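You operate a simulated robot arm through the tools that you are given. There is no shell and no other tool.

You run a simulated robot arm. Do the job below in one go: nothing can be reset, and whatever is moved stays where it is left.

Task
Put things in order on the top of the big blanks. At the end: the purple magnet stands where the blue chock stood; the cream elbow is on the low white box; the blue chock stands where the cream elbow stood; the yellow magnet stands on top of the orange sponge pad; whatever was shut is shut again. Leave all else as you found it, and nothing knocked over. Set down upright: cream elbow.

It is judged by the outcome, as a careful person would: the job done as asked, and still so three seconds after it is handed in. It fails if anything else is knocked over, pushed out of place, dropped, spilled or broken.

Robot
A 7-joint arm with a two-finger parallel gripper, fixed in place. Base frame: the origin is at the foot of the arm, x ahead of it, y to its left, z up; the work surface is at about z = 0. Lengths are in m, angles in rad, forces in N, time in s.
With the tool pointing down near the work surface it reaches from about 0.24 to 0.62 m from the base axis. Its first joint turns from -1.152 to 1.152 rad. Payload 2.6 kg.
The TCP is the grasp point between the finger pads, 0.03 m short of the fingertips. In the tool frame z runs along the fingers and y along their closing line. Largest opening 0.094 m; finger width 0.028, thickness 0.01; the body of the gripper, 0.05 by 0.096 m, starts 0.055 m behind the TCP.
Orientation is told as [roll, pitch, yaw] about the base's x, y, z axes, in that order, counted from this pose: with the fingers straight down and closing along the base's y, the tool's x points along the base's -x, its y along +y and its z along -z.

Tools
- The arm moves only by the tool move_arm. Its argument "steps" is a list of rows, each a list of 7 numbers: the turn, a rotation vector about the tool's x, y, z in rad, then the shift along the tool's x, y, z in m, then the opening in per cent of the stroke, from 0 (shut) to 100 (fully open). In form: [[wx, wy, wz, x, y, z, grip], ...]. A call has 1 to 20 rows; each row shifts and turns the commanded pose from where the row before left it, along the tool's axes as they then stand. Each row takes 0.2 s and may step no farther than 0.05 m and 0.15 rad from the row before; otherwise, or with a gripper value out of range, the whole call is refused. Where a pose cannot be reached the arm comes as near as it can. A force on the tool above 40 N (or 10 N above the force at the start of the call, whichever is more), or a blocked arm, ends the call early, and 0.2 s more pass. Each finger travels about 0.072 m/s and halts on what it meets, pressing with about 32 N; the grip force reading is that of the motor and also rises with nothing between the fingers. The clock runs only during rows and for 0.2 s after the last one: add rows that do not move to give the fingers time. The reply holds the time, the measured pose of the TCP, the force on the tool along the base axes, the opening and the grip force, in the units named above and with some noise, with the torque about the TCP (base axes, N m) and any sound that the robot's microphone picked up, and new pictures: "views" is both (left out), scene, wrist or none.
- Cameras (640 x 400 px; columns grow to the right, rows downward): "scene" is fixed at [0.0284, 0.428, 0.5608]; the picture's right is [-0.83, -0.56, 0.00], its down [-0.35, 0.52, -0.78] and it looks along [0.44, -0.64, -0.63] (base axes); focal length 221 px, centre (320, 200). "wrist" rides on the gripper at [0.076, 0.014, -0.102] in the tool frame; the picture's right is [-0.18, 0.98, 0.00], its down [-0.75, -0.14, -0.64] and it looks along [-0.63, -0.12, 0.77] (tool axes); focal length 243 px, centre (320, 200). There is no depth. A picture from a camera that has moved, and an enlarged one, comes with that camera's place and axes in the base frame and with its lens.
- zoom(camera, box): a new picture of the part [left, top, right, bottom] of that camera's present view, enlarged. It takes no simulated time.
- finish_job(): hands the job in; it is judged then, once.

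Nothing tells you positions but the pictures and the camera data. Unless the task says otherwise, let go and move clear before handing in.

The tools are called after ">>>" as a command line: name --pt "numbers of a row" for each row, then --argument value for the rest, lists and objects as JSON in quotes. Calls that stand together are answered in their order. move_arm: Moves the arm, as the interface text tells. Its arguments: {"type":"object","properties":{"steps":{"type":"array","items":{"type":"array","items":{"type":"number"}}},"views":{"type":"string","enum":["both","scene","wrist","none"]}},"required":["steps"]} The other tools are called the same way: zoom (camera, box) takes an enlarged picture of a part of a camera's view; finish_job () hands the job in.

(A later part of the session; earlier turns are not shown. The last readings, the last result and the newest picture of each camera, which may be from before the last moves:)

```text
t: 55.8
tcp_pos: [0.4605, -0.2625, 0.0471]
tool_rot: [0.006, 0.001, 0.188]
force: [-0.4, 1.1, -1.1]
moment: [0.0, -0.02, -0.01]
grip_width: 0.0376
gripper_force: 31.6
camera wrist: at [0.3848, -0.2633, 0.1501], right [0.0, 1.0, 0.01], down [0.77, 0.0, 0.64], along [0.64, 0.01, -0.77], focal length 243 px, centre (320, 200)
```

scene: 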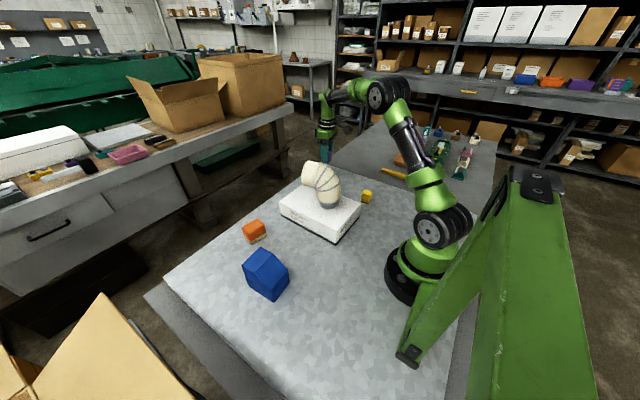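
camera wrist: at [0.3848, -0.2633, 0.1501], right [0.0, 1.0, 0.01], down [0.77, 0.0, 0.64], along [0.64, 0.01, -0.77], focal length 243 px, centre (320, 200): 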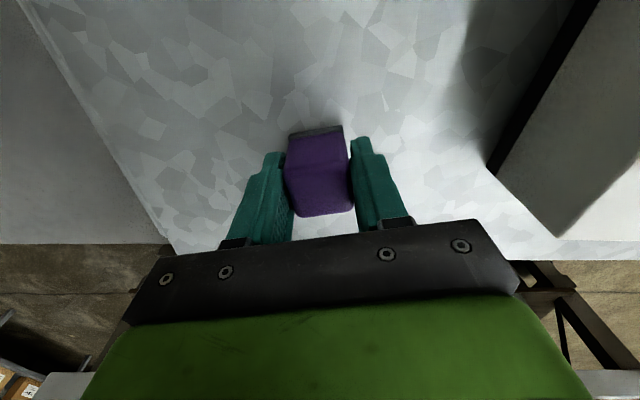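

>>> move_arm --pt "0 0 0 -0.001 0.001 0.004 10" --pt "0 0 0 0 0 0.003 10" --pt "0 0 0 0 0 0 10" --views "none"

```text
t: 56.6
tcp_pos: [0.4614, -0.2601, 0.0388]
tool_rot: [0.007, 0.002, 0.186]
force: [-0.2, -0.5, -0.3]
moment: [0.04, -0.04, 0.0]
grip_width: 0.0374
gripper_force: 31.9
```

>>> move_arm --pt "0 0 0 0 0 0.001 10" --pt "0 0 0 0 0 0 10" --views "none"

```text
t: 57.2
tcp_pos: [0.4618, -0.2609, 0.0395]
tool_rot: [0.004, 0.002, 0.189]
force: [-0.5, 0.3, 1.8]
moment: [-0.05, 0.02, 0.0]
grip_width: 0.0377
gripper_force: 32.1
```

>>> move_arm --pt "0 0 0 0 0 0.0005 10" --pt "0 0 0 0 0 0 10" --views "wrist"

```text
t: 57.8
tcp_pos: [0.463, -0.2589, 0.0393]
tool_rot: [0.005, 0.002, 0.189]
force: [-1.0, -0.3, 3.0]
moment: [-0.04, 0.09, 0.0]
grip_width: 0.0376
gripper_force: 31.5
camera wrist: at [0.3867, -0.2608, 0.1418], right [0.0, 1.0, 0.0], down [0.77, 0.0, 0.64], along [0.64, 0.01, -0.77], focal length 243 px, centre (320, 200)
```

wrist: 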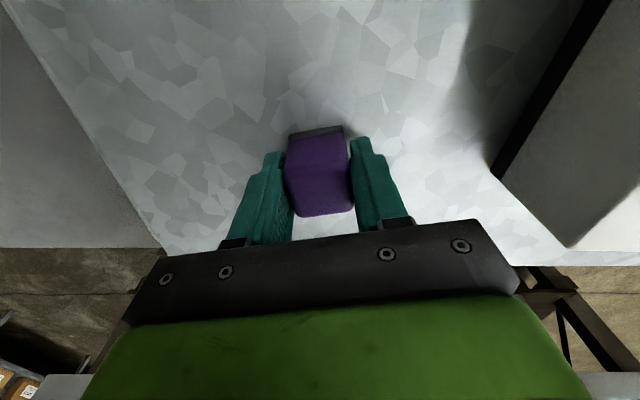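

In light contact with the surface. Opening gradually and rising straight up.

>>> move_arm --pt "0 0 0 0 0 0 43" --pt "0 0 0 0 0 0 50" --pt "0 0 0 0 0 0 65" --pt "0 0 0 0 0 0 75" --pt "0 0 0 0 0 0 75" --pt "0 0 0 0 0 -0.03 75" --pt "0 0 0 0 0 -0.04 75" --pt "0 0 0 0 0 -0.04 75" --pt "0 0 0 0 0 -0.04 75" --pt "0 0 0 0 0 -0.04 75" --pt "0 0 0 0 0 0 75"

>>> zoom --camera "wrist" --box '[220, 20, 420, 180]'

>>> zoom --camera "scene" --box '[280, 140, 400, 230]'

```text
t: 60.2
tcp_pos: [0.4615, -0.26, 0.2288]
tool_rot: [0.005, 0.002, 0.188]
force: [-0.1, -0.2, -0.2]
moment: [0.05, -0.03, 0.01]
grip_width: 0.0709
gripper_force: 0.1
camera wrist: at [0.3858, -0.2616, 0.3318], right [0.0, 1.0, 0.0], down [0.77, 0.0, 0.64], along [0.64, 0.01, -0.77], focal length 243 px, centre (320, 200)
```

scene: 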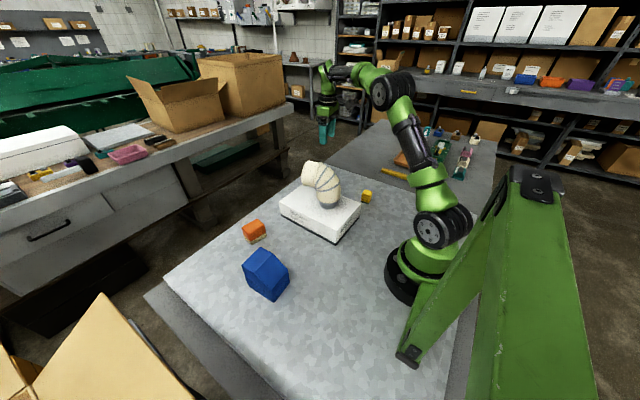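
wrist: 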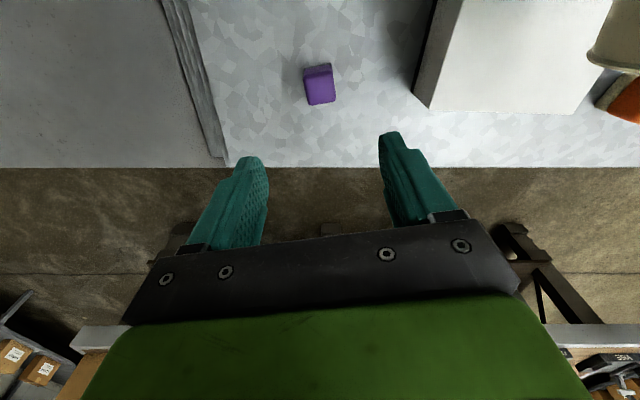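

```text
2.50 times, centred on (320, 100) of wrist
camera zoom: at [0.3858, -0.2616, 0.3318], right [0.0, 1.0, 0.0], down [0.77, 0.0, 0.64], along [0.64, 0.01, -0.77], focal length 606 px, centre (320, 450)
```

zoom: 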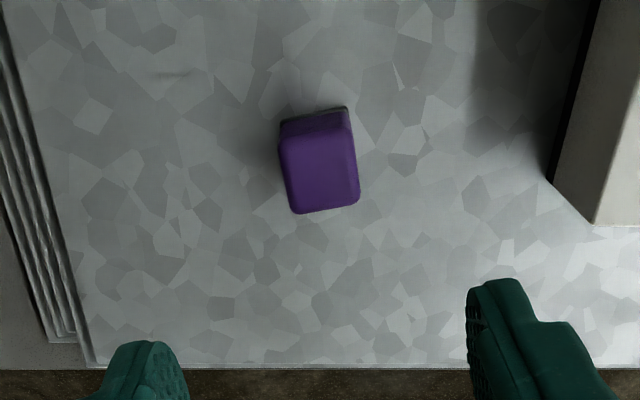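

```text
4.44 times, centred on (340, 185) of scene
camera zoom: at [0.0284, 0.428, 0.5608], right [-0.83, -0.56, 0.0], down [-0.35, 0.52, -0.78], along [0.44, -0.64, -0.63], focal length 983 px, centre (231, 267)
```

zoom: 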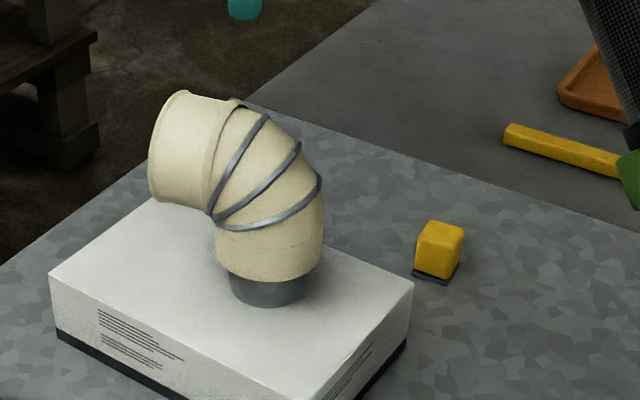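

The purple magnet stands where the chock stood. Before picking the yellow one I'll survey the sponge pad closely to get its centre and top height.

>>> move_arm --pt "0 0 0 0 0 -0.03 75" --pt "0 0 0 0 0 -0.03 75" --pt "0 0 0 -0.0064 0.0406 0 75" --pt "0 0 0 -0.0064 0.0406 0 75" --pt "0 0 0 -0.0064 0.0406 0 75" --pt "0 0 0 -0.0064 0.0406 0 75" --pt "0 0 0 -0.0064 0.0406 0 75" --pt "0 0 0 -0.0064 0.0406 0 75" --pt "0 0 0 -0.0064 0.0406 0 75" --pt "0 0 0 -0.0064 0.0406 0 75" --pt "0 0 0 -0.0064 0.0406 0 75" --pt "0 0 0 0 0 0.03 75" --pt "0 0 0 0 0 0.03 75" --pt "0 0 0 0 0 0.03 75" --pt "0 0 0 0 0 0 75" --pt "0 0 0 0 0 0 75"

>>> zoom --camera "wrist" --box '[220, 20, 420, 180]'

>>> zoom --camera "scene" --box '[225, 205, 285, 255]'

```text
t: 63.6
tcp_pos: [0.4509, 0.1055, 0.2011]
tool_rot: [0.005, 0.0, 0.19]
force: [0.4, 0.2, -0.1]
moment: [-0.03, 0.02, 0.0]
grip_width: 0.0708
gripper_force: 0.0
camera wrist: at [0.3748, 0.1048, 0.3036], right [0.0, 1.0, 0.0], down [0.77, 0.0, 0.64], along [0.64, 0.01, -0.77], focal length 243 px, centre (320, 200)
```

scene: 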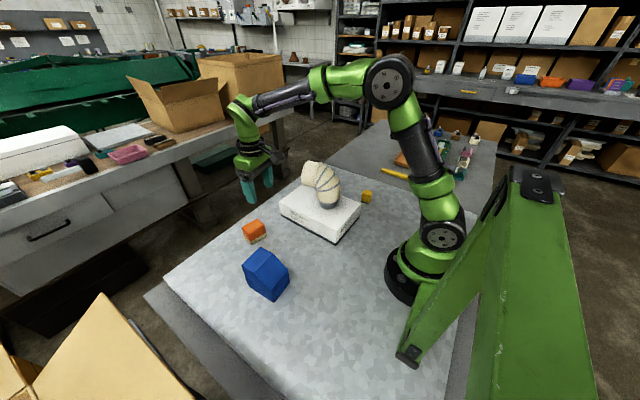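
wrist: 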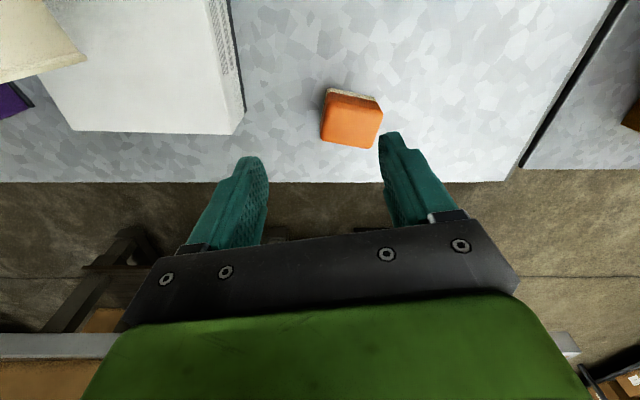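

```text
2.50 times, centred on (320, 100) of wrist
camera zoom: at [0.3748, 0.1048, 0.3036], right [0.0, 1.0, 0.0], down [0.77, 0.0, 0.64], along [0.64, 0.01, -0.77], focal length 606 px, centre (320, 450)
```

zoom: 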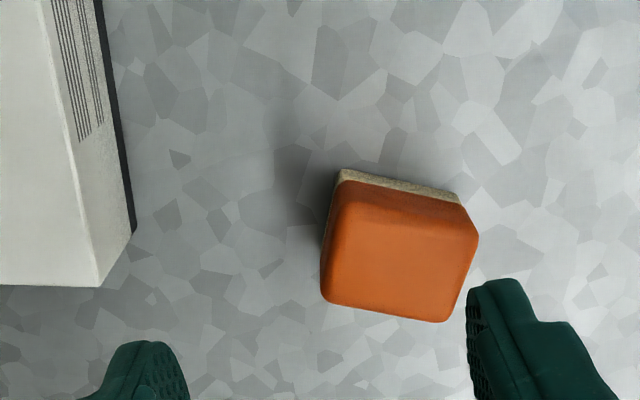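

```text
8.00 times, centred on (255, 230) of scene
camera zoom: at [0.0284, 0.428, 0.5608], right [-0.83, -0.56, 0.0], down [-0.35, 0.52, -0.78], along [0.44, -0.64, -0.63], focal length 1770 px, centre (840, -40)
```

zoom: 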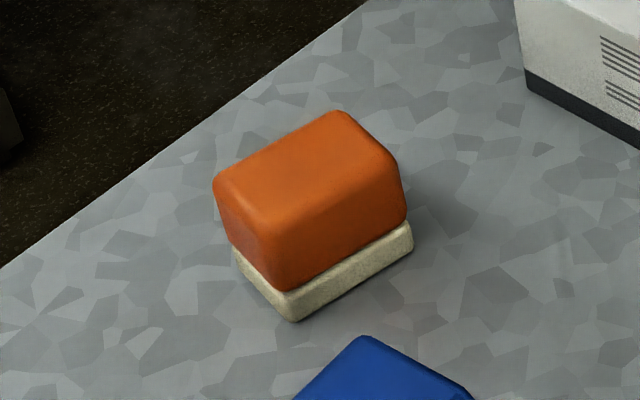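

The pad measures about 0.058 × 0.042, about 0.05 high, centre about (0.483, 0.140), yaw about -0.19. Now I'll go back over to the yellow magnet.

>>> move_arm --pt "0 0 0 0 0 -0.03 75" --pt "0 0 0 0 0 -0.03 75" --pt "0 0 0 0 0 -0.03 75" --pt "0 0 0 0.0244 -0.03213 0 75" --pt "0 0 0 0.0244 -0.03213 0 75" --pt "0 0 0 0.0244 -0.03213 0 75" --pt "0 0 0 0.0244 -0.03213 0 75" --pt "0 0 0 0.0244 -0.03213 0 75" --pt "0 0 0 0.0244 -0.03213 0 75" --pt "0 0 0 0.0244 -0.03213 0 75" --pt "0 0 0 0.0244 -0.03213 0 75" --pt "0 0 0 0.0244 -0.03213 0 75" --pt "0 0 0 0 0 0 75" --pt "0 0 0 0 0 0 75"

>>> zoom --camera "wrist" --box '[200, 0, 400, 160]'

```text
t: 66.6
tcp_pos: [0.2905, -0.2159, 0.2875]
tool_rot: [0.006, 0.002, 0.189]
force: [0.1, 0.0, 0.6]
moment: [0.0, 0.0, 0.02]
grip_width: 0.0703
gripper_force: 0.1
camera wrist: at [0.2127, -0.2175, 0.3916], right [0.0, 1.0, 0.0], down [0.77, 0.0, 0.64], along [0.64, 0.01, -0.77], focal length 243 px, centre (320, 200)
```

scene: 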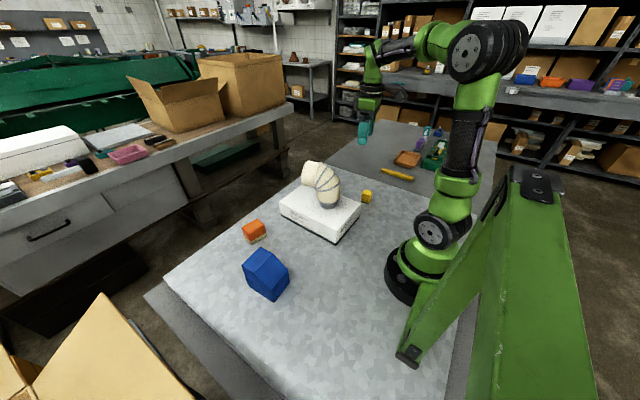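
wrist: 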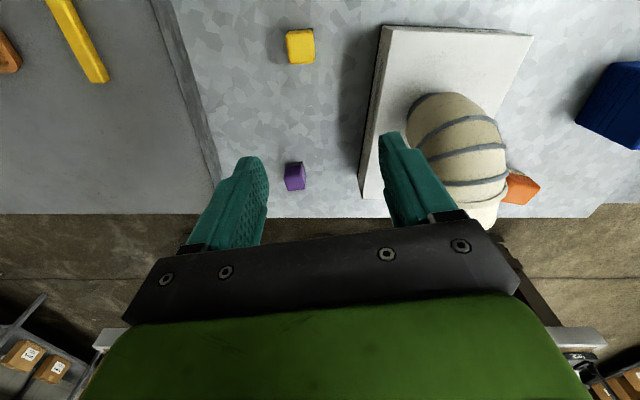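

```text
2.50 times, centred on (300, 80) of wrist
camera zoom: at [0.2127, -0.2175, 0.3916], right [0.0, 1.0, 0.0], down [0.77, 0.0, 0.64], along [0.64, 0.01, -0.77], focal length 606 px, centre (370, 500)
```

zoom: 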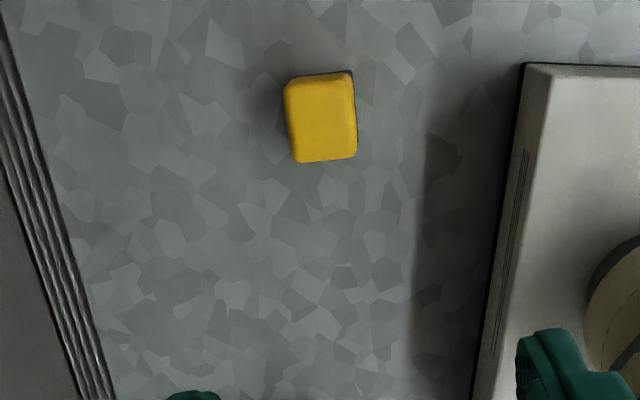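

>>> move_arm --pt "0 0 0.07 0 0 0 75" --pt "0 0 0 0.0314 -0.0207 0 75" --pt "0 0 0 0 0 0.04 75" --pt "0 0 0 0 0 0.04 75" --pt "0 0 0 0 0 0.04 75" --pt "0 0 0 0 0 0.03 75" --pt "0 0 0 0 0 0 75" --pt "0 0 0 0 0 0 75"

>>> zoom --camera "wrist" --box '[180, 20, 460, 220]'

```text
t: 68.4
tcp_pos: [0.2634, -0.2414, 0.1422]
tool_rot: [0.006, 0.004, 0.117]
force: [0.0, 0.7, -0.1]
moment: [0.02, 0.0, 0.03]
grip_width: 0.0703
gripper_force: 0.0
camera wrist: at [0.1867, -0.2378, 0.2447], right [0.07, 1.0, 0.0], down [0.77, -0.05, 0.64], along [0.64, -0.04, -0.77], focal length 243 px, centre (320, 200)
```

scene: 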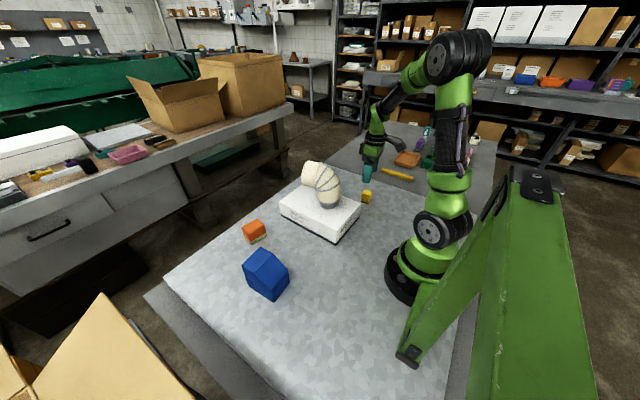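
wrist: 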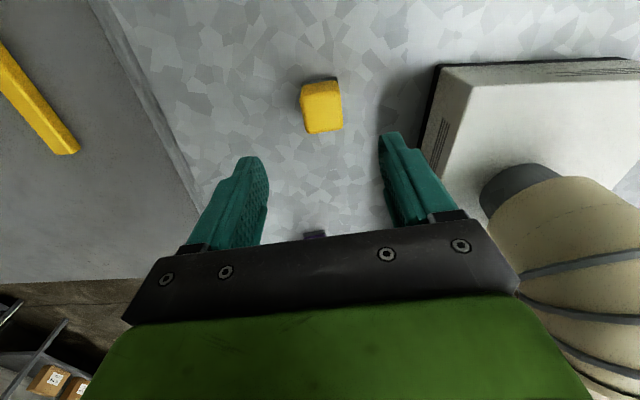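

```text
2.00 times, centred on (320, 120) of wrist
camera zoom: at [0.1867, -0.2378, 0.2447], right [0.07, 1.0, 0.0], down [0.77, -0.05, 0.64], along [0.64, -0.04, -0.77], focal length 485 px, centre (320, 360)
```

zoom: 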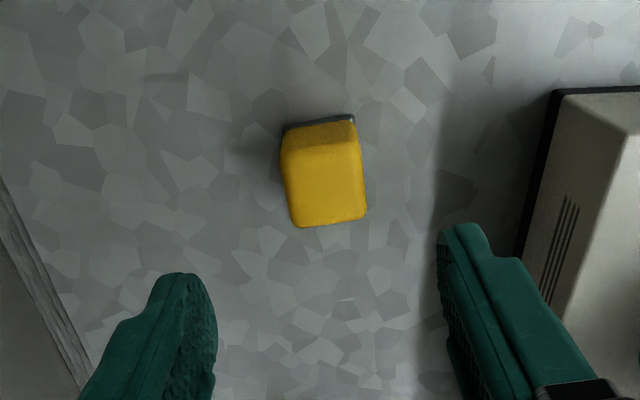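

Small corrections for the yellow magnet: 2.5 mm in y, 2 mm in x and 0.035 rad in yaw. Then descend.

>>> move_arm --pt "0 0 0.035 0.002 0.0027 0 75" --pt "0 0 0 0 0 0.03 75" --pt "0 0 0 0 0 0.03 75" --pt "0 0 0 0 0 0 75" --views "wrist"

>>> zoom --camera "wrist" --box '[180, 40, 460, 240]'

```text
t: 69.4
tcp_pos: [0.2602, -0.2351, 0.0766]
tool_rot: [0.005, 0.004, 0.083]
force: [0.5, -1.0, 0.0]
moment: [-0.01, -0.01, 0.03]
grip_width: 0.0702
gripper_force: 0.0
camera wrist: at [0.1847, -0.2283, 0.1807], right [0.1, 0.99, 0.0], down [0.76, -0.08, 0.64], along [0.64, -0.06, -0.77], focal length 243 px, centre (320, 200)
```

wrist: 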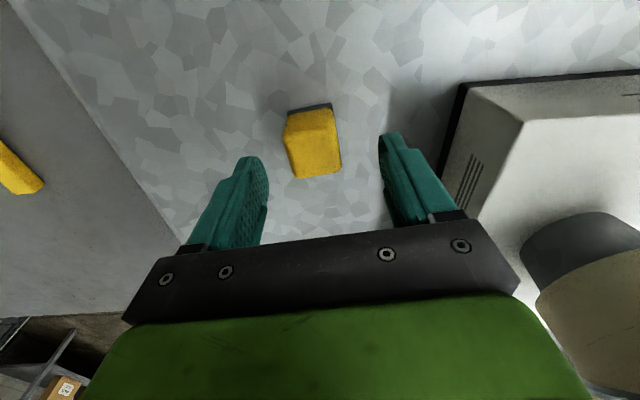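

```text
2.00 times, centred on (320, 140) of wrist
camera zoom: at [0.1847, -0.2283, 0.1807], right [0.1, 0.99, 0.0], down [0.76, -0.08, 0.64], along [0.64, -0.06, -0.77], focal length 485 px, centre (320, 320)
```

zoom: 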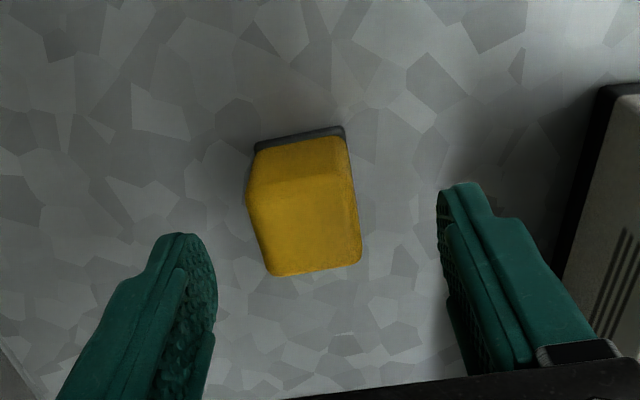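

>>> move_arm --pt "0 0 0 0.001 -0.0038 0.01 75" --pt "0 0 0 0 0 0 75" --views "wrist"

>>> zoom --camera "wrist" --box '[180, 40, 460, 240]'

```text
t: 70.0
tcp_pos: [0.2587, -0.2393, 0.0681]
tool_rot: [0.005, 0.002, 0.084]
force: [-0.7, -0.6, -0.2]
moment: [-0.02, -0.01, 0.0]
grip_width: 0.0707
gripper_force: 0.0
camera wrist: at [0.1833, -0.2327, 0.1706], right [0.1, 0.99, 0.0], down [0.76, -0.08, 0.64], along [0.64, -0.06, -0.77], focal length 243 px, centre (320, 200)
```

wrist: 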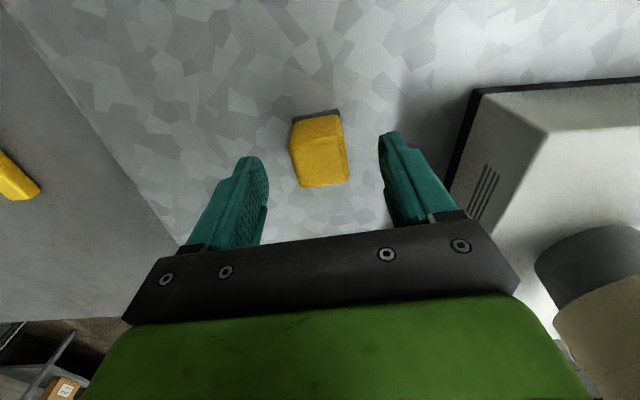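

```text
2.00 times, centred on (320, 140) of wrist
camera zoom: at [0.1833, -0.2327, 0.1706], right [0.1, 0.99, 0.0], down [0.76, -0.08, 0.64], along [0.64, -0.06, -0.77], focal length 485 px, centre (320, 320)
```

zoom: 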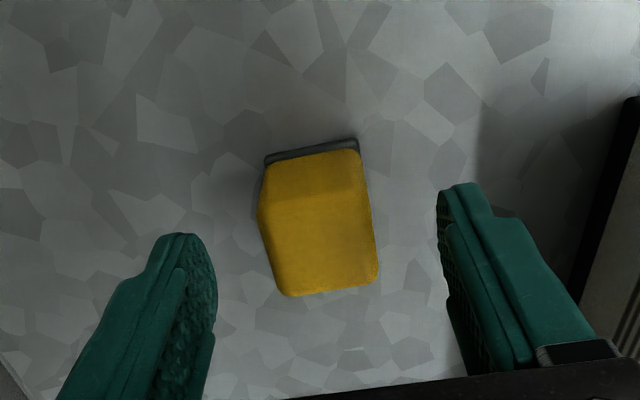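

>>> move_arm --pt "0 0 0 0 0.0005 0.015 75" --pt "0 0 0 0 0 0.0145 75" --pt "0 0 0 0 0 0 75" --pt "0 0 0 0 0 0 55" --pt "0 0 0 0 0 0 35" --pt "0 0 0 0 0 0 15" --pt "0 0 0 0 0 0 10" --pt "0 0 0 0 0 0 10"

>>> zoom --camera "scene" --box '[330, 140, 410, 220]'

```text
t: 71.8
tcp_pos: [0.2579, -0.2394, 0.0389]
tool_rot: [0.005, 0.003, 0.083]
force: [-0.3, -0.7, -0.2]
moment: [-0.02, 0.02, 0.02]
grip_width: 0.0376
gripper_force: 32.3
camera wrist: at [0.1826, -0.2324, 0.1412], right [0.1, 0.99, 0.0], down [0.76, -0.08, 0.64], along [0.64, -0.06, -0.77], focal length 243 px, centre (320, 200)
```

scene: 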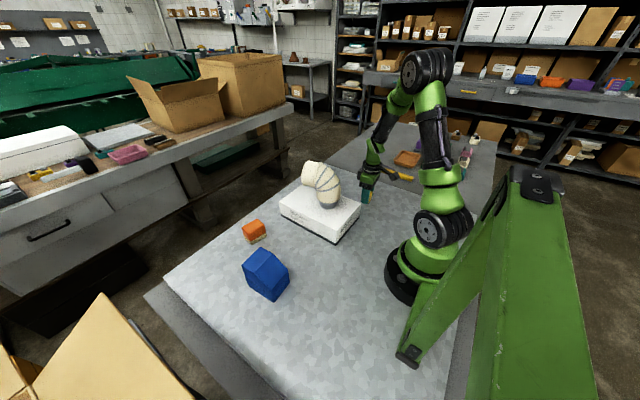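
wrist: 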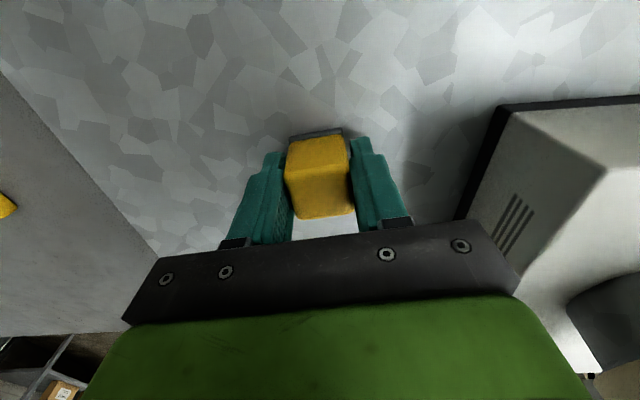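

```text
5.00 times, centred on (370, 180) of scene
camera zoom: at [0.0284, 0.428, 0.5608], right [-0.83, -0.56, 0.0], down [-0.35, 0.52, -0.78], along [0.44, -0.64, -0.63], focal length 1106 px, centre (70, 300)
```

zoom: 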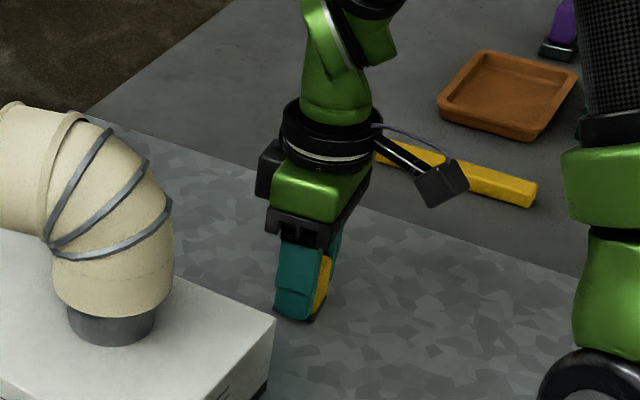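

Gripped at the same width as the purple one. I'll lift high, turn to the pad's yaw (-0.19), and carry it over the elbow to above the pad.

>>> move_arm --pt "0 0 0 0 0 -0.01 10" --pt "0 0 0 0 0 -0.03 10" --pt "0 0 0 0 0 -0.04 10" --pt "0 0 0 0 0 -0.04 10" --pt "0 0 0 0 0 -0.04 10" --pt "0 0 0 0 0 -0.04 10" --pt "0 0 0 0 0 -0.04 10" --pt "0 0 0 0 0 -0.02 10" --pt "0 0 0.1355 0 0 0 10" --pt "0 0 0.1355 0 0 0 10" --pt "0 0 0 0 0 0 10"

```text
t: 74.2
tcp_pos: [0.2585, -0.2403, 0.2996]
tool_rot: [0.004, 0.003, -0.189]
force: [0.1, -0.2, -0.2]
moment: [0.03, 0.04, 0.06]
grip_width: 0.0374
gripper_force: 31.9
camera wrist: at [0.1874, -0.2127, 0.4027], right [0.37, 0.93, 0.0], down [0.72, -0.28, 0.64], along [0.6, -0.23, -0.77], focal length 243 px, centre (320, 200)
```

scene: 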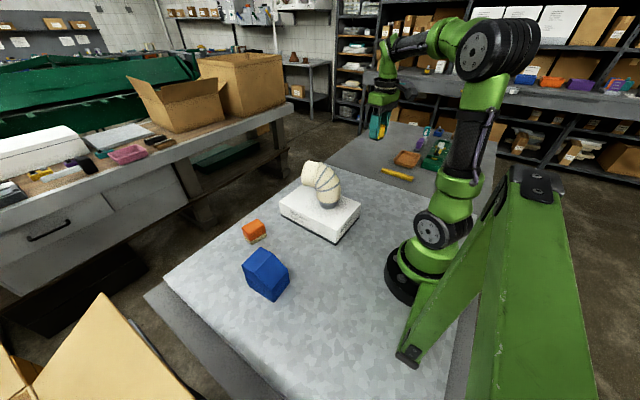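
wrist: 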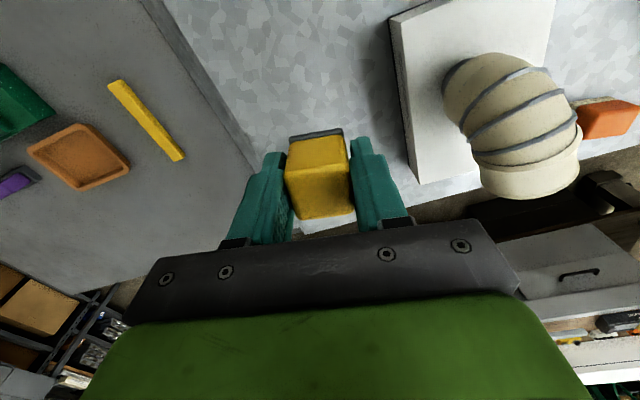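

>>> move_arm --pt "0 0 0 -0.01504 0.0415 0 10" --pt "0 0 0 -0.01504 0.0415 0 10" --pt "0 0 0 -0.01504 0.0415 0 10" --pt "0 0 0 -0.01504 0.0415 0 10" --pt "0 0 0 -0.01504 0.0415 0 10" --pt "0 0 0 -0.01504 0.0415 0 10" --pt "0 0 0 -0.01504 0.0415 0 10" --pt "0 0 0 -0.01504 0.0415 0 10" --pt "0 0 0 -0.01504 0.0415 0 10" --pt "0 0 0 -0.01504 0.0415 0 10" --pt "0 0 0 0 0 0 10" --pt "0 0 0 0 0 0 10"

>>> zoom --camera "wrist" --box '[220, 0, 420, 160]'

```text
t: 76.8
tcp_pos: [0.4831, 0.1403, 0.2989]
tool_rot: [0.004, 0.004, -0.187]
force: [0.6, 0.4, -0.6]
moment: [0.0, 0.02, 0.01]
grip_width: 0.0375
gripper_force: 31.7
camera wrist: at [0.411, 0.1681, 0.4014], right [0.36, 0.93, 0.0], down [0.72, -0.28, 0.64], along [0.6, -0.23, -0.77], focal length 243 px, centre (320, 200)
```

scene: 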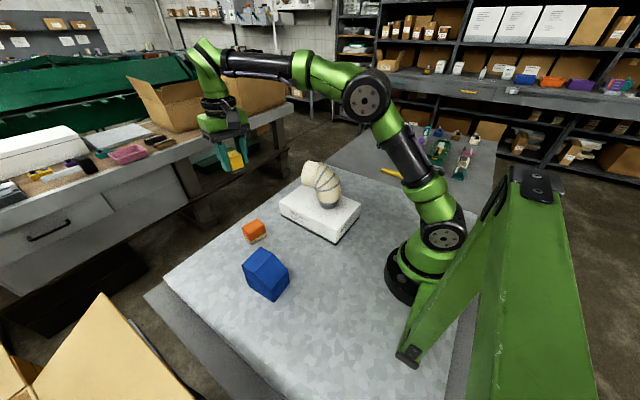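
wrist: 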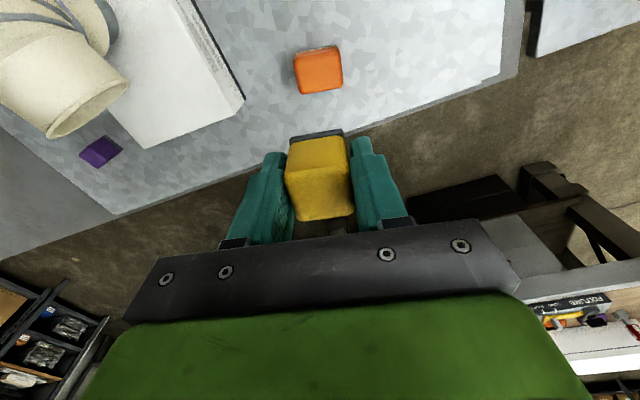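

```text
2.50 times, centred on (320, 80) of wrist
camera zoom: at [0.411, 0.1681, 0.4014], right [0.36, 0.93, 0.0], down [0.72, -0.28, 0.64], along [0.6, -0.23, -0.77], focal length 606 px, centre (320, 500)
```

zoom: 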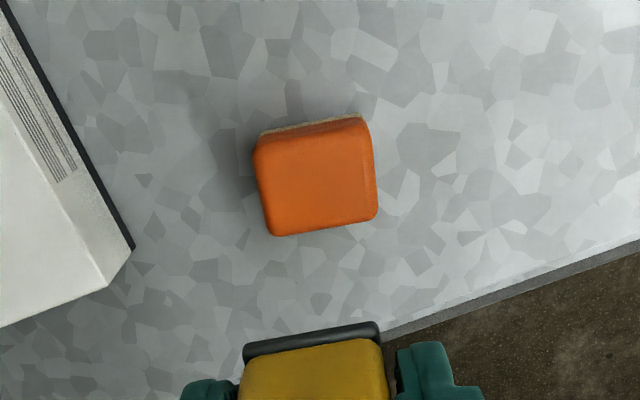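

The pad is centred under the magnet to within 2 mm. I'll shift 1.3 mm and descend to about 2 cm above the pad.

>>> move_arm --pt "0 0 0 0 -0.0013 0.036 10" --pt "0 0 0 0 0 0.038 10" --pt "0 0 0 0 0 0.038 10" --pt "0 0 0 0 0 0.038 10" --pt "0 0 0 0 0 0.035 10" --pt "0 0 0 0 0 0 10" --pt "0 0 0 0 0 0 10"

>>> zoom --camera "wrist" --box '[220, 60, 420, 240]'

>>> zoom --camera "scene" --box '[215, 180, 295, 260]'

```text
t: 78.4
tcp_pos: [0.4787, 0.1362, 0.1127]
tool_rot: [0.004, 0.004, -0.187]
force: [0.2, -0.7, -1.0]
moment: [0.01, 0.0, 0.0]
grip_width: 0.0377
gripper_force: 32.0
camera wrist: at [0.4079, 0.1641, 0.215], right [0.36, 0.93, 0.0], down [0.72, -0.28, 0.64], along [0.6, -0.23, -0.77], focal length 243 px, centre (320, 200)
```

scene: 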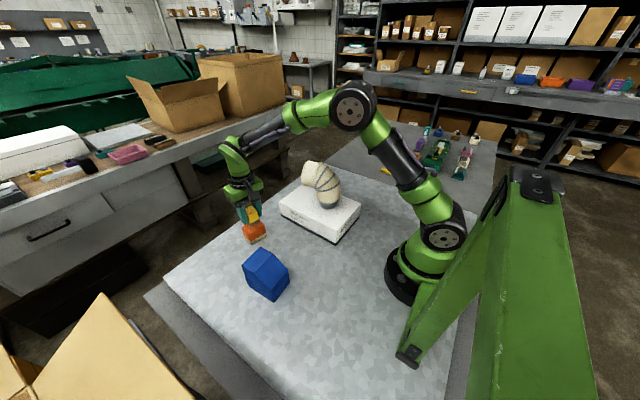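
wrist: 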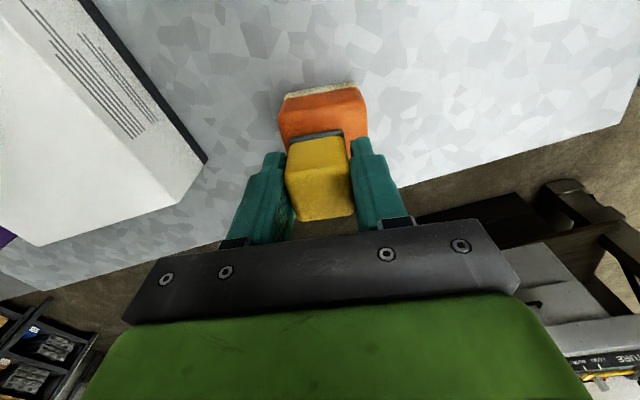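

```text
2.22 times, centred on (320, 150) of wrist
camera zoom: at [0.4079, 0.1641, 0.215], right [0.36, 0.93, 0.0], down [0.72, -0.28, 0.64], along [0.6, -0.23, -0.77], focal length 539 px, centre (320, 311)
```

zoom: 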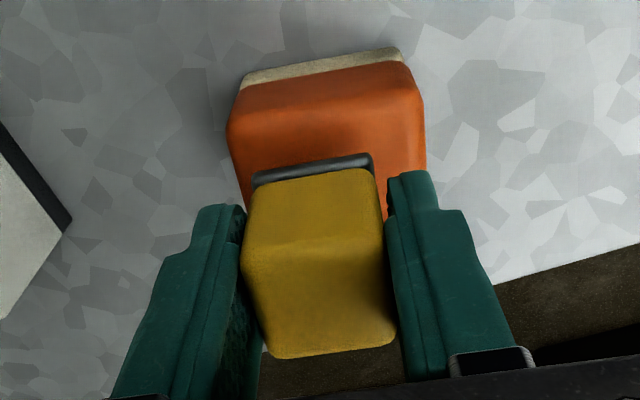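

```text
5.00 times, centred on (255, 220) of scene
camera zoom: at [0.0284, 0.428, 0.5608], right [-0.83, -0.56, 0.0], down [-0.35, 0.52, -0.78], along [0.44, -0.64, -0.63], focal length 1106 px, centre (645, 100)
```

zoom: 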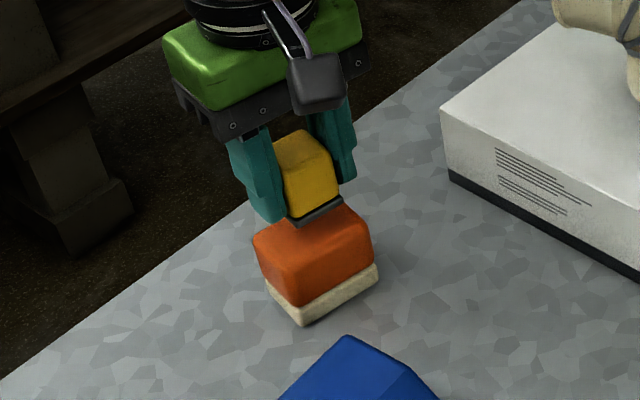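

>>> move_arm --pt "0 0 0 0 0.0038 0 10" --pt "0 0 0 0 0 0.008 10" --pt "0 0 0 0 0 0 10" --pt "0 0 0 0 0 0 10"

>>> zoom --camera "wrist" --box '[220, 60, 420, 240]'

>>> zoom --camera "scene" --box '[215, 180, 295, 260]'

```text
t: 79.4
tcp_pos: [0.4799, 0.1412, 0.1045]
tool_rot: [0.005, 0.002, -0.187]
force: [-0.4, 0.4, -0.4]
moment: [-0.03, -0.01, 0.03]
grip_width: 0.0376
gripper_force: 32.0
camera wrist: at [0.4093, 0.1684, 0.2084], right [0.36, 0.93, 0.0], down [0.72, -0.28, 0.64], along [0.6, -0.23, -0.77], focal length 243 px, centre (320, 200)
```

scene: 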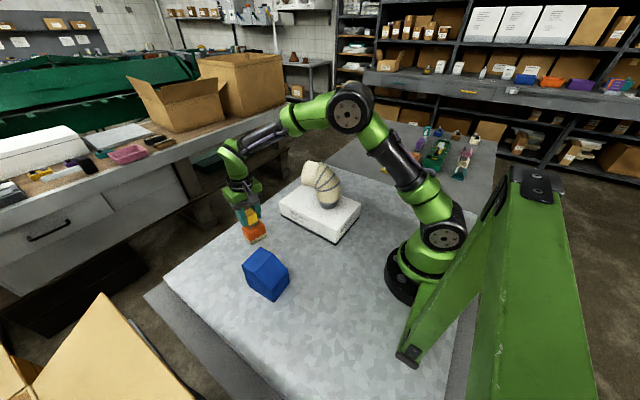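
wrist: 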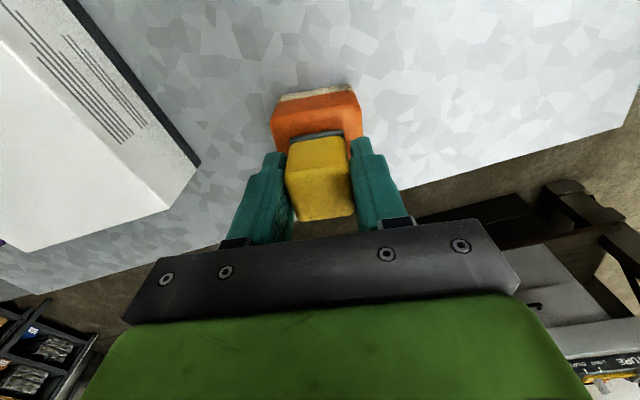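

```text
2.22 times, centred on (320, 150) of wrist
camera zoom: at [0.4093, 0.1684, 0.2084], right [0.36, 0.93, 0.0], down [0.72, -0.28, 0.64], along [0.6, -0.23, -0.77], focal length 539 px, centre (320, 311)
```

zoom: 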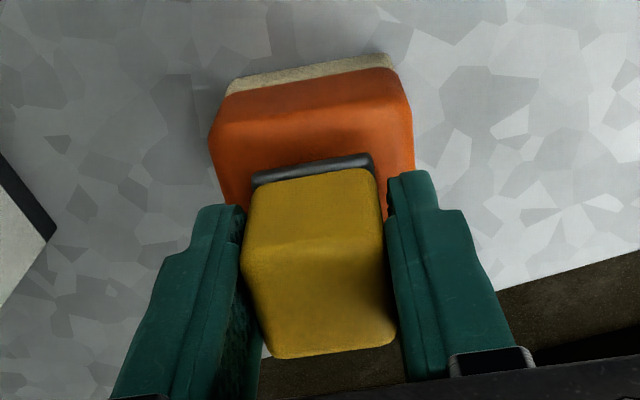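

```text
5.00 times, centred on (255, 220) of scene
camera zoom: at [0.0284, 0.428, 0.5608], right [-0.83, -0.56, 0.0], down [-0.35, 0.52, -0.78], along [0.44, -0.64, -0.63], focal length 1106 px, centre (645, 100)
```

zoom: 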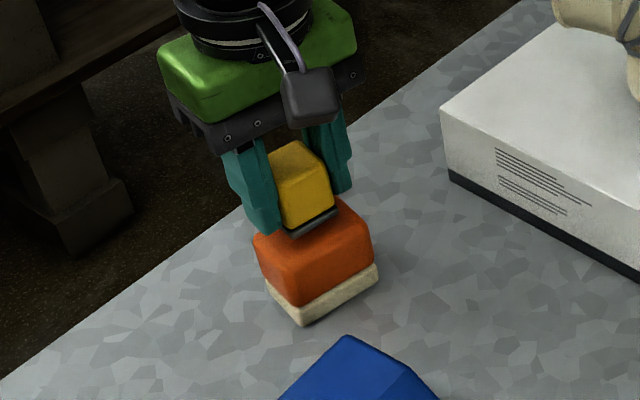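

>>> move_arm --pt "0 0 0 0.0015 0 0.005 10" --pt "0 0 0 0 0 0.004 10" --pt "0 0 0 0 0 0 10" --views "none"

>>> zoom --camera "scene" --box '[225, 190, 285, 250]'

```text
t: 80.2
tcp_pos: [0.4812, 0.1428, 0.0969]
tool_rot: [0.003, 0.004, -0.186]
force: [0.2, -0.2, -0.6]
moment: [0.01, -0.01, -0.01]
grip_width: 0.0374
gripper_force: 31.8
```

```text
6.67 times, centred on (255, 220) of scene
camera zoom: at [0.0284, 0.428, 0.5608], right [-0.83, -0.56, 0.0], down [-0.35, 0.52, -0.78], along [0.44, -0.64, -0.63], focal length 1475 px, centre (753, 67)
```

zoom: 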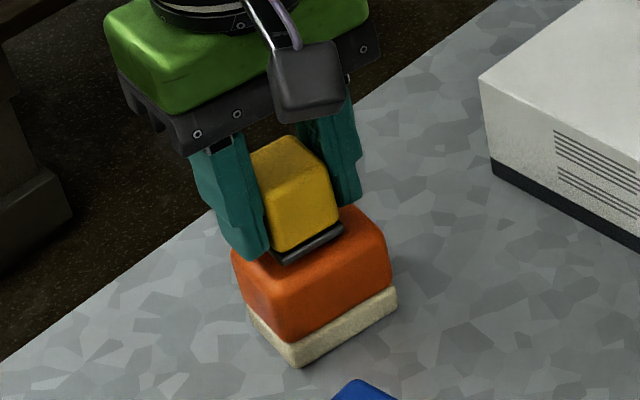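

>>> move_arm --pt "0 0 0 0 0 0.003 10" --pt "0 0 0 0 0 0 10" --views "none"

>>> zoom --camera "scene" --box '[225, 190, 285, 250]'

>>> zoom --camera "wrist" --box '[220, 60, 420, 240]'

```text
t: 80.8
tcp_pos: [0.4824, 0.1422, 0.0951]
tool_rot: [0.003, 0.004, -0.187]
force: [0.5, -1.6, -1.2]
moment: [0.0, 0.01, 0.04]
grip_width: 0.0377
gripper_force: 32.5
```

```text
6.67 times, centred on (255, 220) of scene
camera zoom: at [0.0284, 0.428, 0.5608], right [-0.83, -0.56, 0.0], down [-0.35, 0.52, -0.78], along [0.44, -0.64, -0.63], focal length 1475 px, centre (753, 67)
```

zoom: 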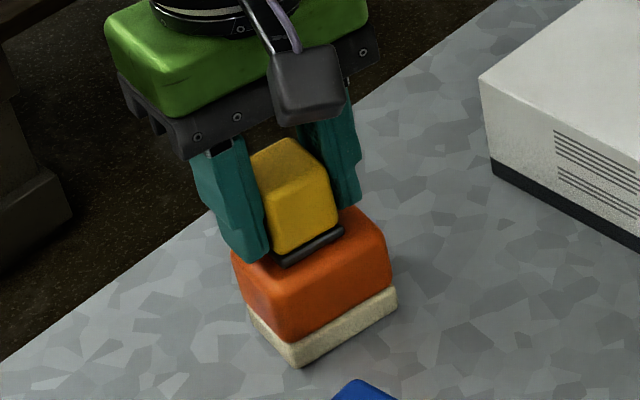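

```text
2.22 times, centred on (320, 150) of wrist
camera zoom: at [0.4109, 0.1697, 0.1982], right [0.36, 0.93, 0.0], down [0.72, -0.28, 0.64], along [0.6, -0.23, -0.77], focal length 539 px, centre (320, 311)
```

zoom: 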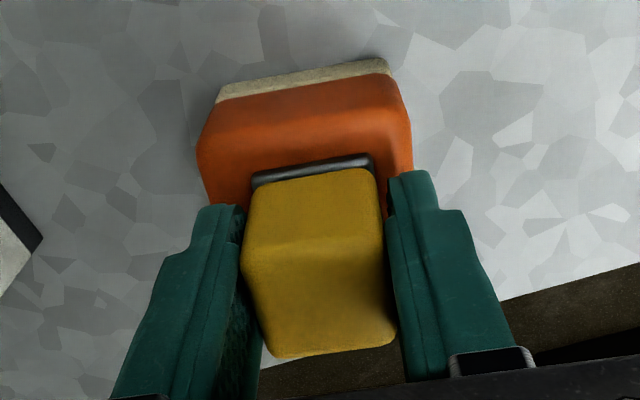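

>>> move_arm --pt "0 0 0 0.0025 -0.002 0 10" --pt "0 0 0 0 0 0 10" --views "none"

>>> zoom --camera "wrist" --box '[220, 60, 420, 240]'

>>> zoom --camera "scene" --box '[225, 190, 285, 250]'

```text
t: 81.4
tcp_pos: [0.4785, 0.1393, 0.0955]
tool_rot: [0.003, 0.002, -0.187]
force: [-0.4, -0.7, -0.2]
moment: [0.0, -0.01, -0.02]
grip_width: 0.0376
gripper_force: 31.9
```

```text
2.22 times, centred on (320, 150) of wrist
camera zoom: at [0.4074, 0.168, 0.1989], right [0.36, 0.93, 0.0], down [0.72, -0.28, 0.64], along [0.6, -0.23, -0.77], focal length 539 px, centre (320, 311)
```

zoom: 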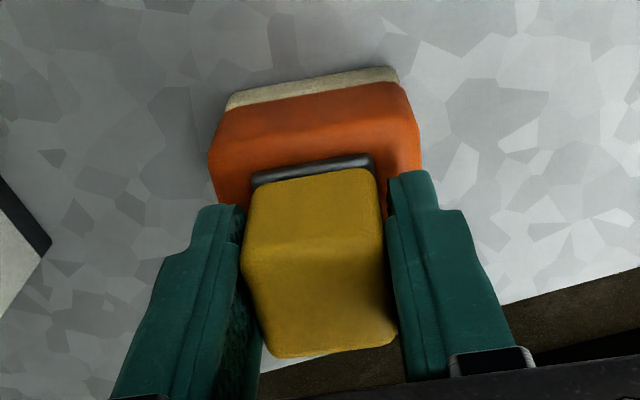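

```text
6.67 times, centred on (255, 220) of scene
camera zoom: at [0.0284, 0.428, 0.5608], right [-0.83, -0.56, 0.0], down [-0.35, 0.52, -0.78], along [0.44, -0.64, -0.63], focal length 1475 px, centre (753, 67)
```

zoom: 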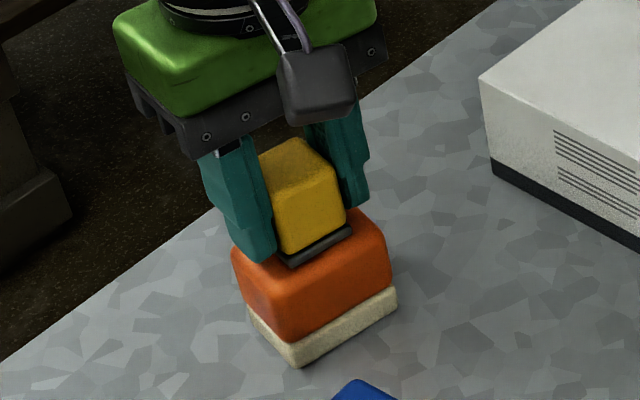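

The magnet is now centred over the pad, confirmed from both cameras. I'll creep down until it touches.

>>> move_arm --pt "0 0 0 0 0 0.003 10" --pt "0 0 0 0 0 0 10" --views "none"

```text
t: 82.0
tcp_pos: [0.48, 0.1409, 0.0952]
tool_rot: [0.004, 0.002, -0.187]
force: [-3.7, -1.0, 13.3]
moment: [-0.1, 0.13, 0.0]
grip_width: 0.0375
gripper_force: 31.6
```

>>> move_arm --pt "0 0 0 0 0 -0.001 10" --pt "0 0 0 0 0 0 10" --views "none"

>>> zoom --camera "scene" --box '[225, 190, 285, 250]'

>>> zoom --camera "wrist" --box '[220, 60, 420, 240]'

```text
t: 82.6
tcp_pos: [0.4779, 0.1412, 0.094]
tool_rot: [0.003, 0.004, -0.187]
force: [2.3, 0.4, 6.5]
moment: [0.05, -0.18, 0.01]
grip_width: 0.0376
gripper_force: 32.0
```

```text
6.67 times, centred on (255, 220) of scene
camera zoom: at [0.0284, 0.428, 0.5608], right [-0.83, -0.56, 0.0], down [-0.35, 0.52, -0.78], along [0.44, -0.64, -0.63], focal length 1475 px, centre (753, 67)
```

zoom: 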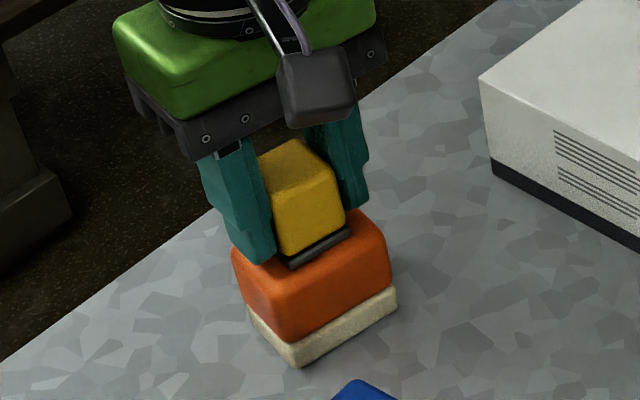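

```text
2.22 times, centred on (320, 150) of wrist
camera zoom: at [0.4076, 0.1683, 0.1979], right [0.36, 0.93, 0.0], down [0.72, -0.28, 0.64], along [0.6, -0.23, -0.77], focal length 539 px, centre (320, 311)
```

zoom: 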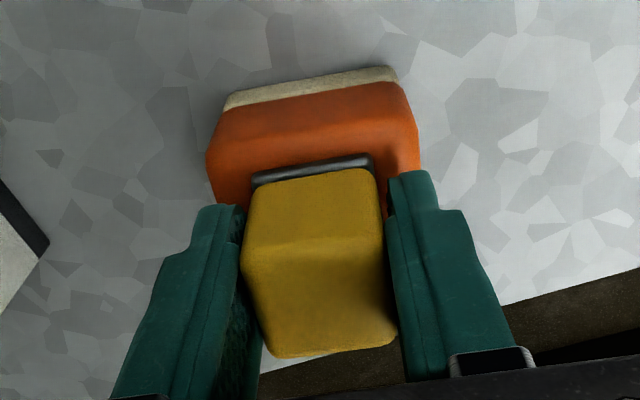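

>>> move_arm --pt "0 0 0 0 0 -0.0007 10" --pt "0 0 0 0 0 0 10" --views "none"

```text
t: 83.2
tcp_pos: [0.4779, 0.1414, 0.095]
tool_rot: [0.003, 0.005, -0.188]
force: [0.6, -0.7, 1.6]
moment: [0.0, -0.09, -0.04]
grip_width: 0.0375
gripper_force: 32.2
```

The contact force is nearly neutral. Opening gently.

>>> move_arm --pt "0 0 0 0 0 0 42" --pt "0 0 0 0 0 0 46" --pt "0 0 0 0 0 0 55" --pt "0 0 0 0 0 0 70" --pt "0 0 0 0 0 0 75" --pt "0 0 0 0 0 0 75"

>>> zoom --camera "scene" --box '[225, 190, 285, 250]'

>>> zoom --camera "wrist" --box '[220, 60, 420, 240]'

```text
t: 84.6
tcp_pos: [0.4787, 0.1414, 0.0958]
tool_rot: [0.003, 0.002, -0.186]
force: [-0.3, 0.3, 0.0]
moment: [0.02, 0.0, -0.01]
grip_width: 0.0704
gripper_force: 0.1
camera wrist: at [0.4075, 0.1684, 0.1985], right [0.36, 0.93, 0.0], down [0.72, -0.28, 0.64], along [0.6, -0.23, -0.77], focal length 243 px, centre (320, 200)
```

scene: 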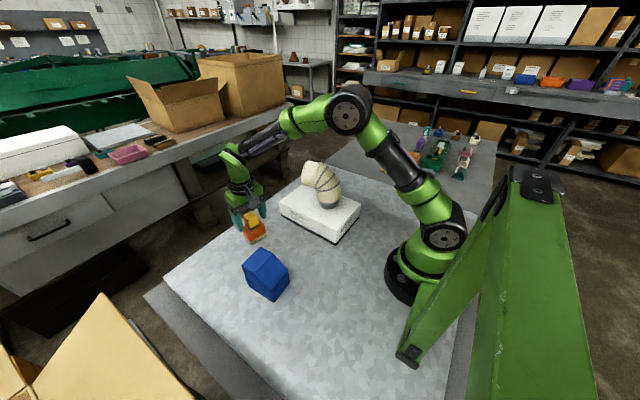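
wrist: 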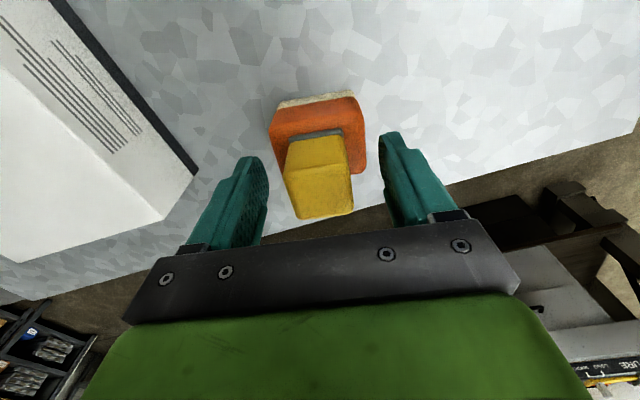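

```text
6.67 times, centred on (255, 220) of scene
camera zoom: at [0.0284, 0.428, 0.5608], right [-0.83, -0.56, 0.0], down [-0.35, 0.52, -0.78], along [0.44, -0.64, -0.63], focal length 1475 px, centre (753, 67)
```

zoom: 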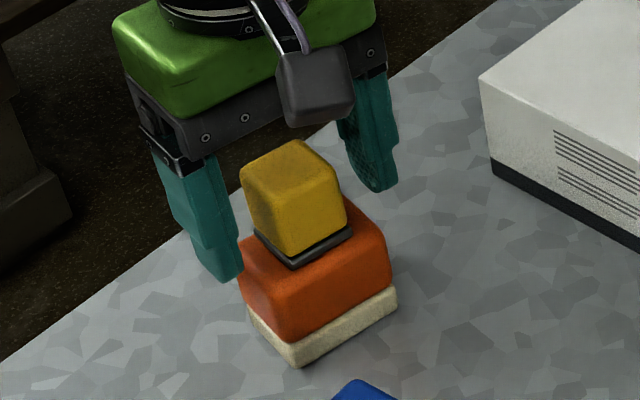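

```text
2.22 times, centred on (320, 150) of wrist
camera zoom: at [0.4075, 0.1684, 0.1985], right [0.36, 0.93, 0.0], down [0.72, -0.28, 0.64], along [0.6, -0.23, -0.77], focal length 539 px, centre (320, 311)
```

zoom: 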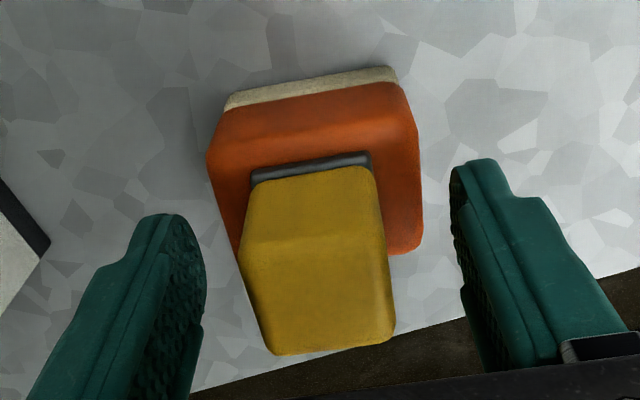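

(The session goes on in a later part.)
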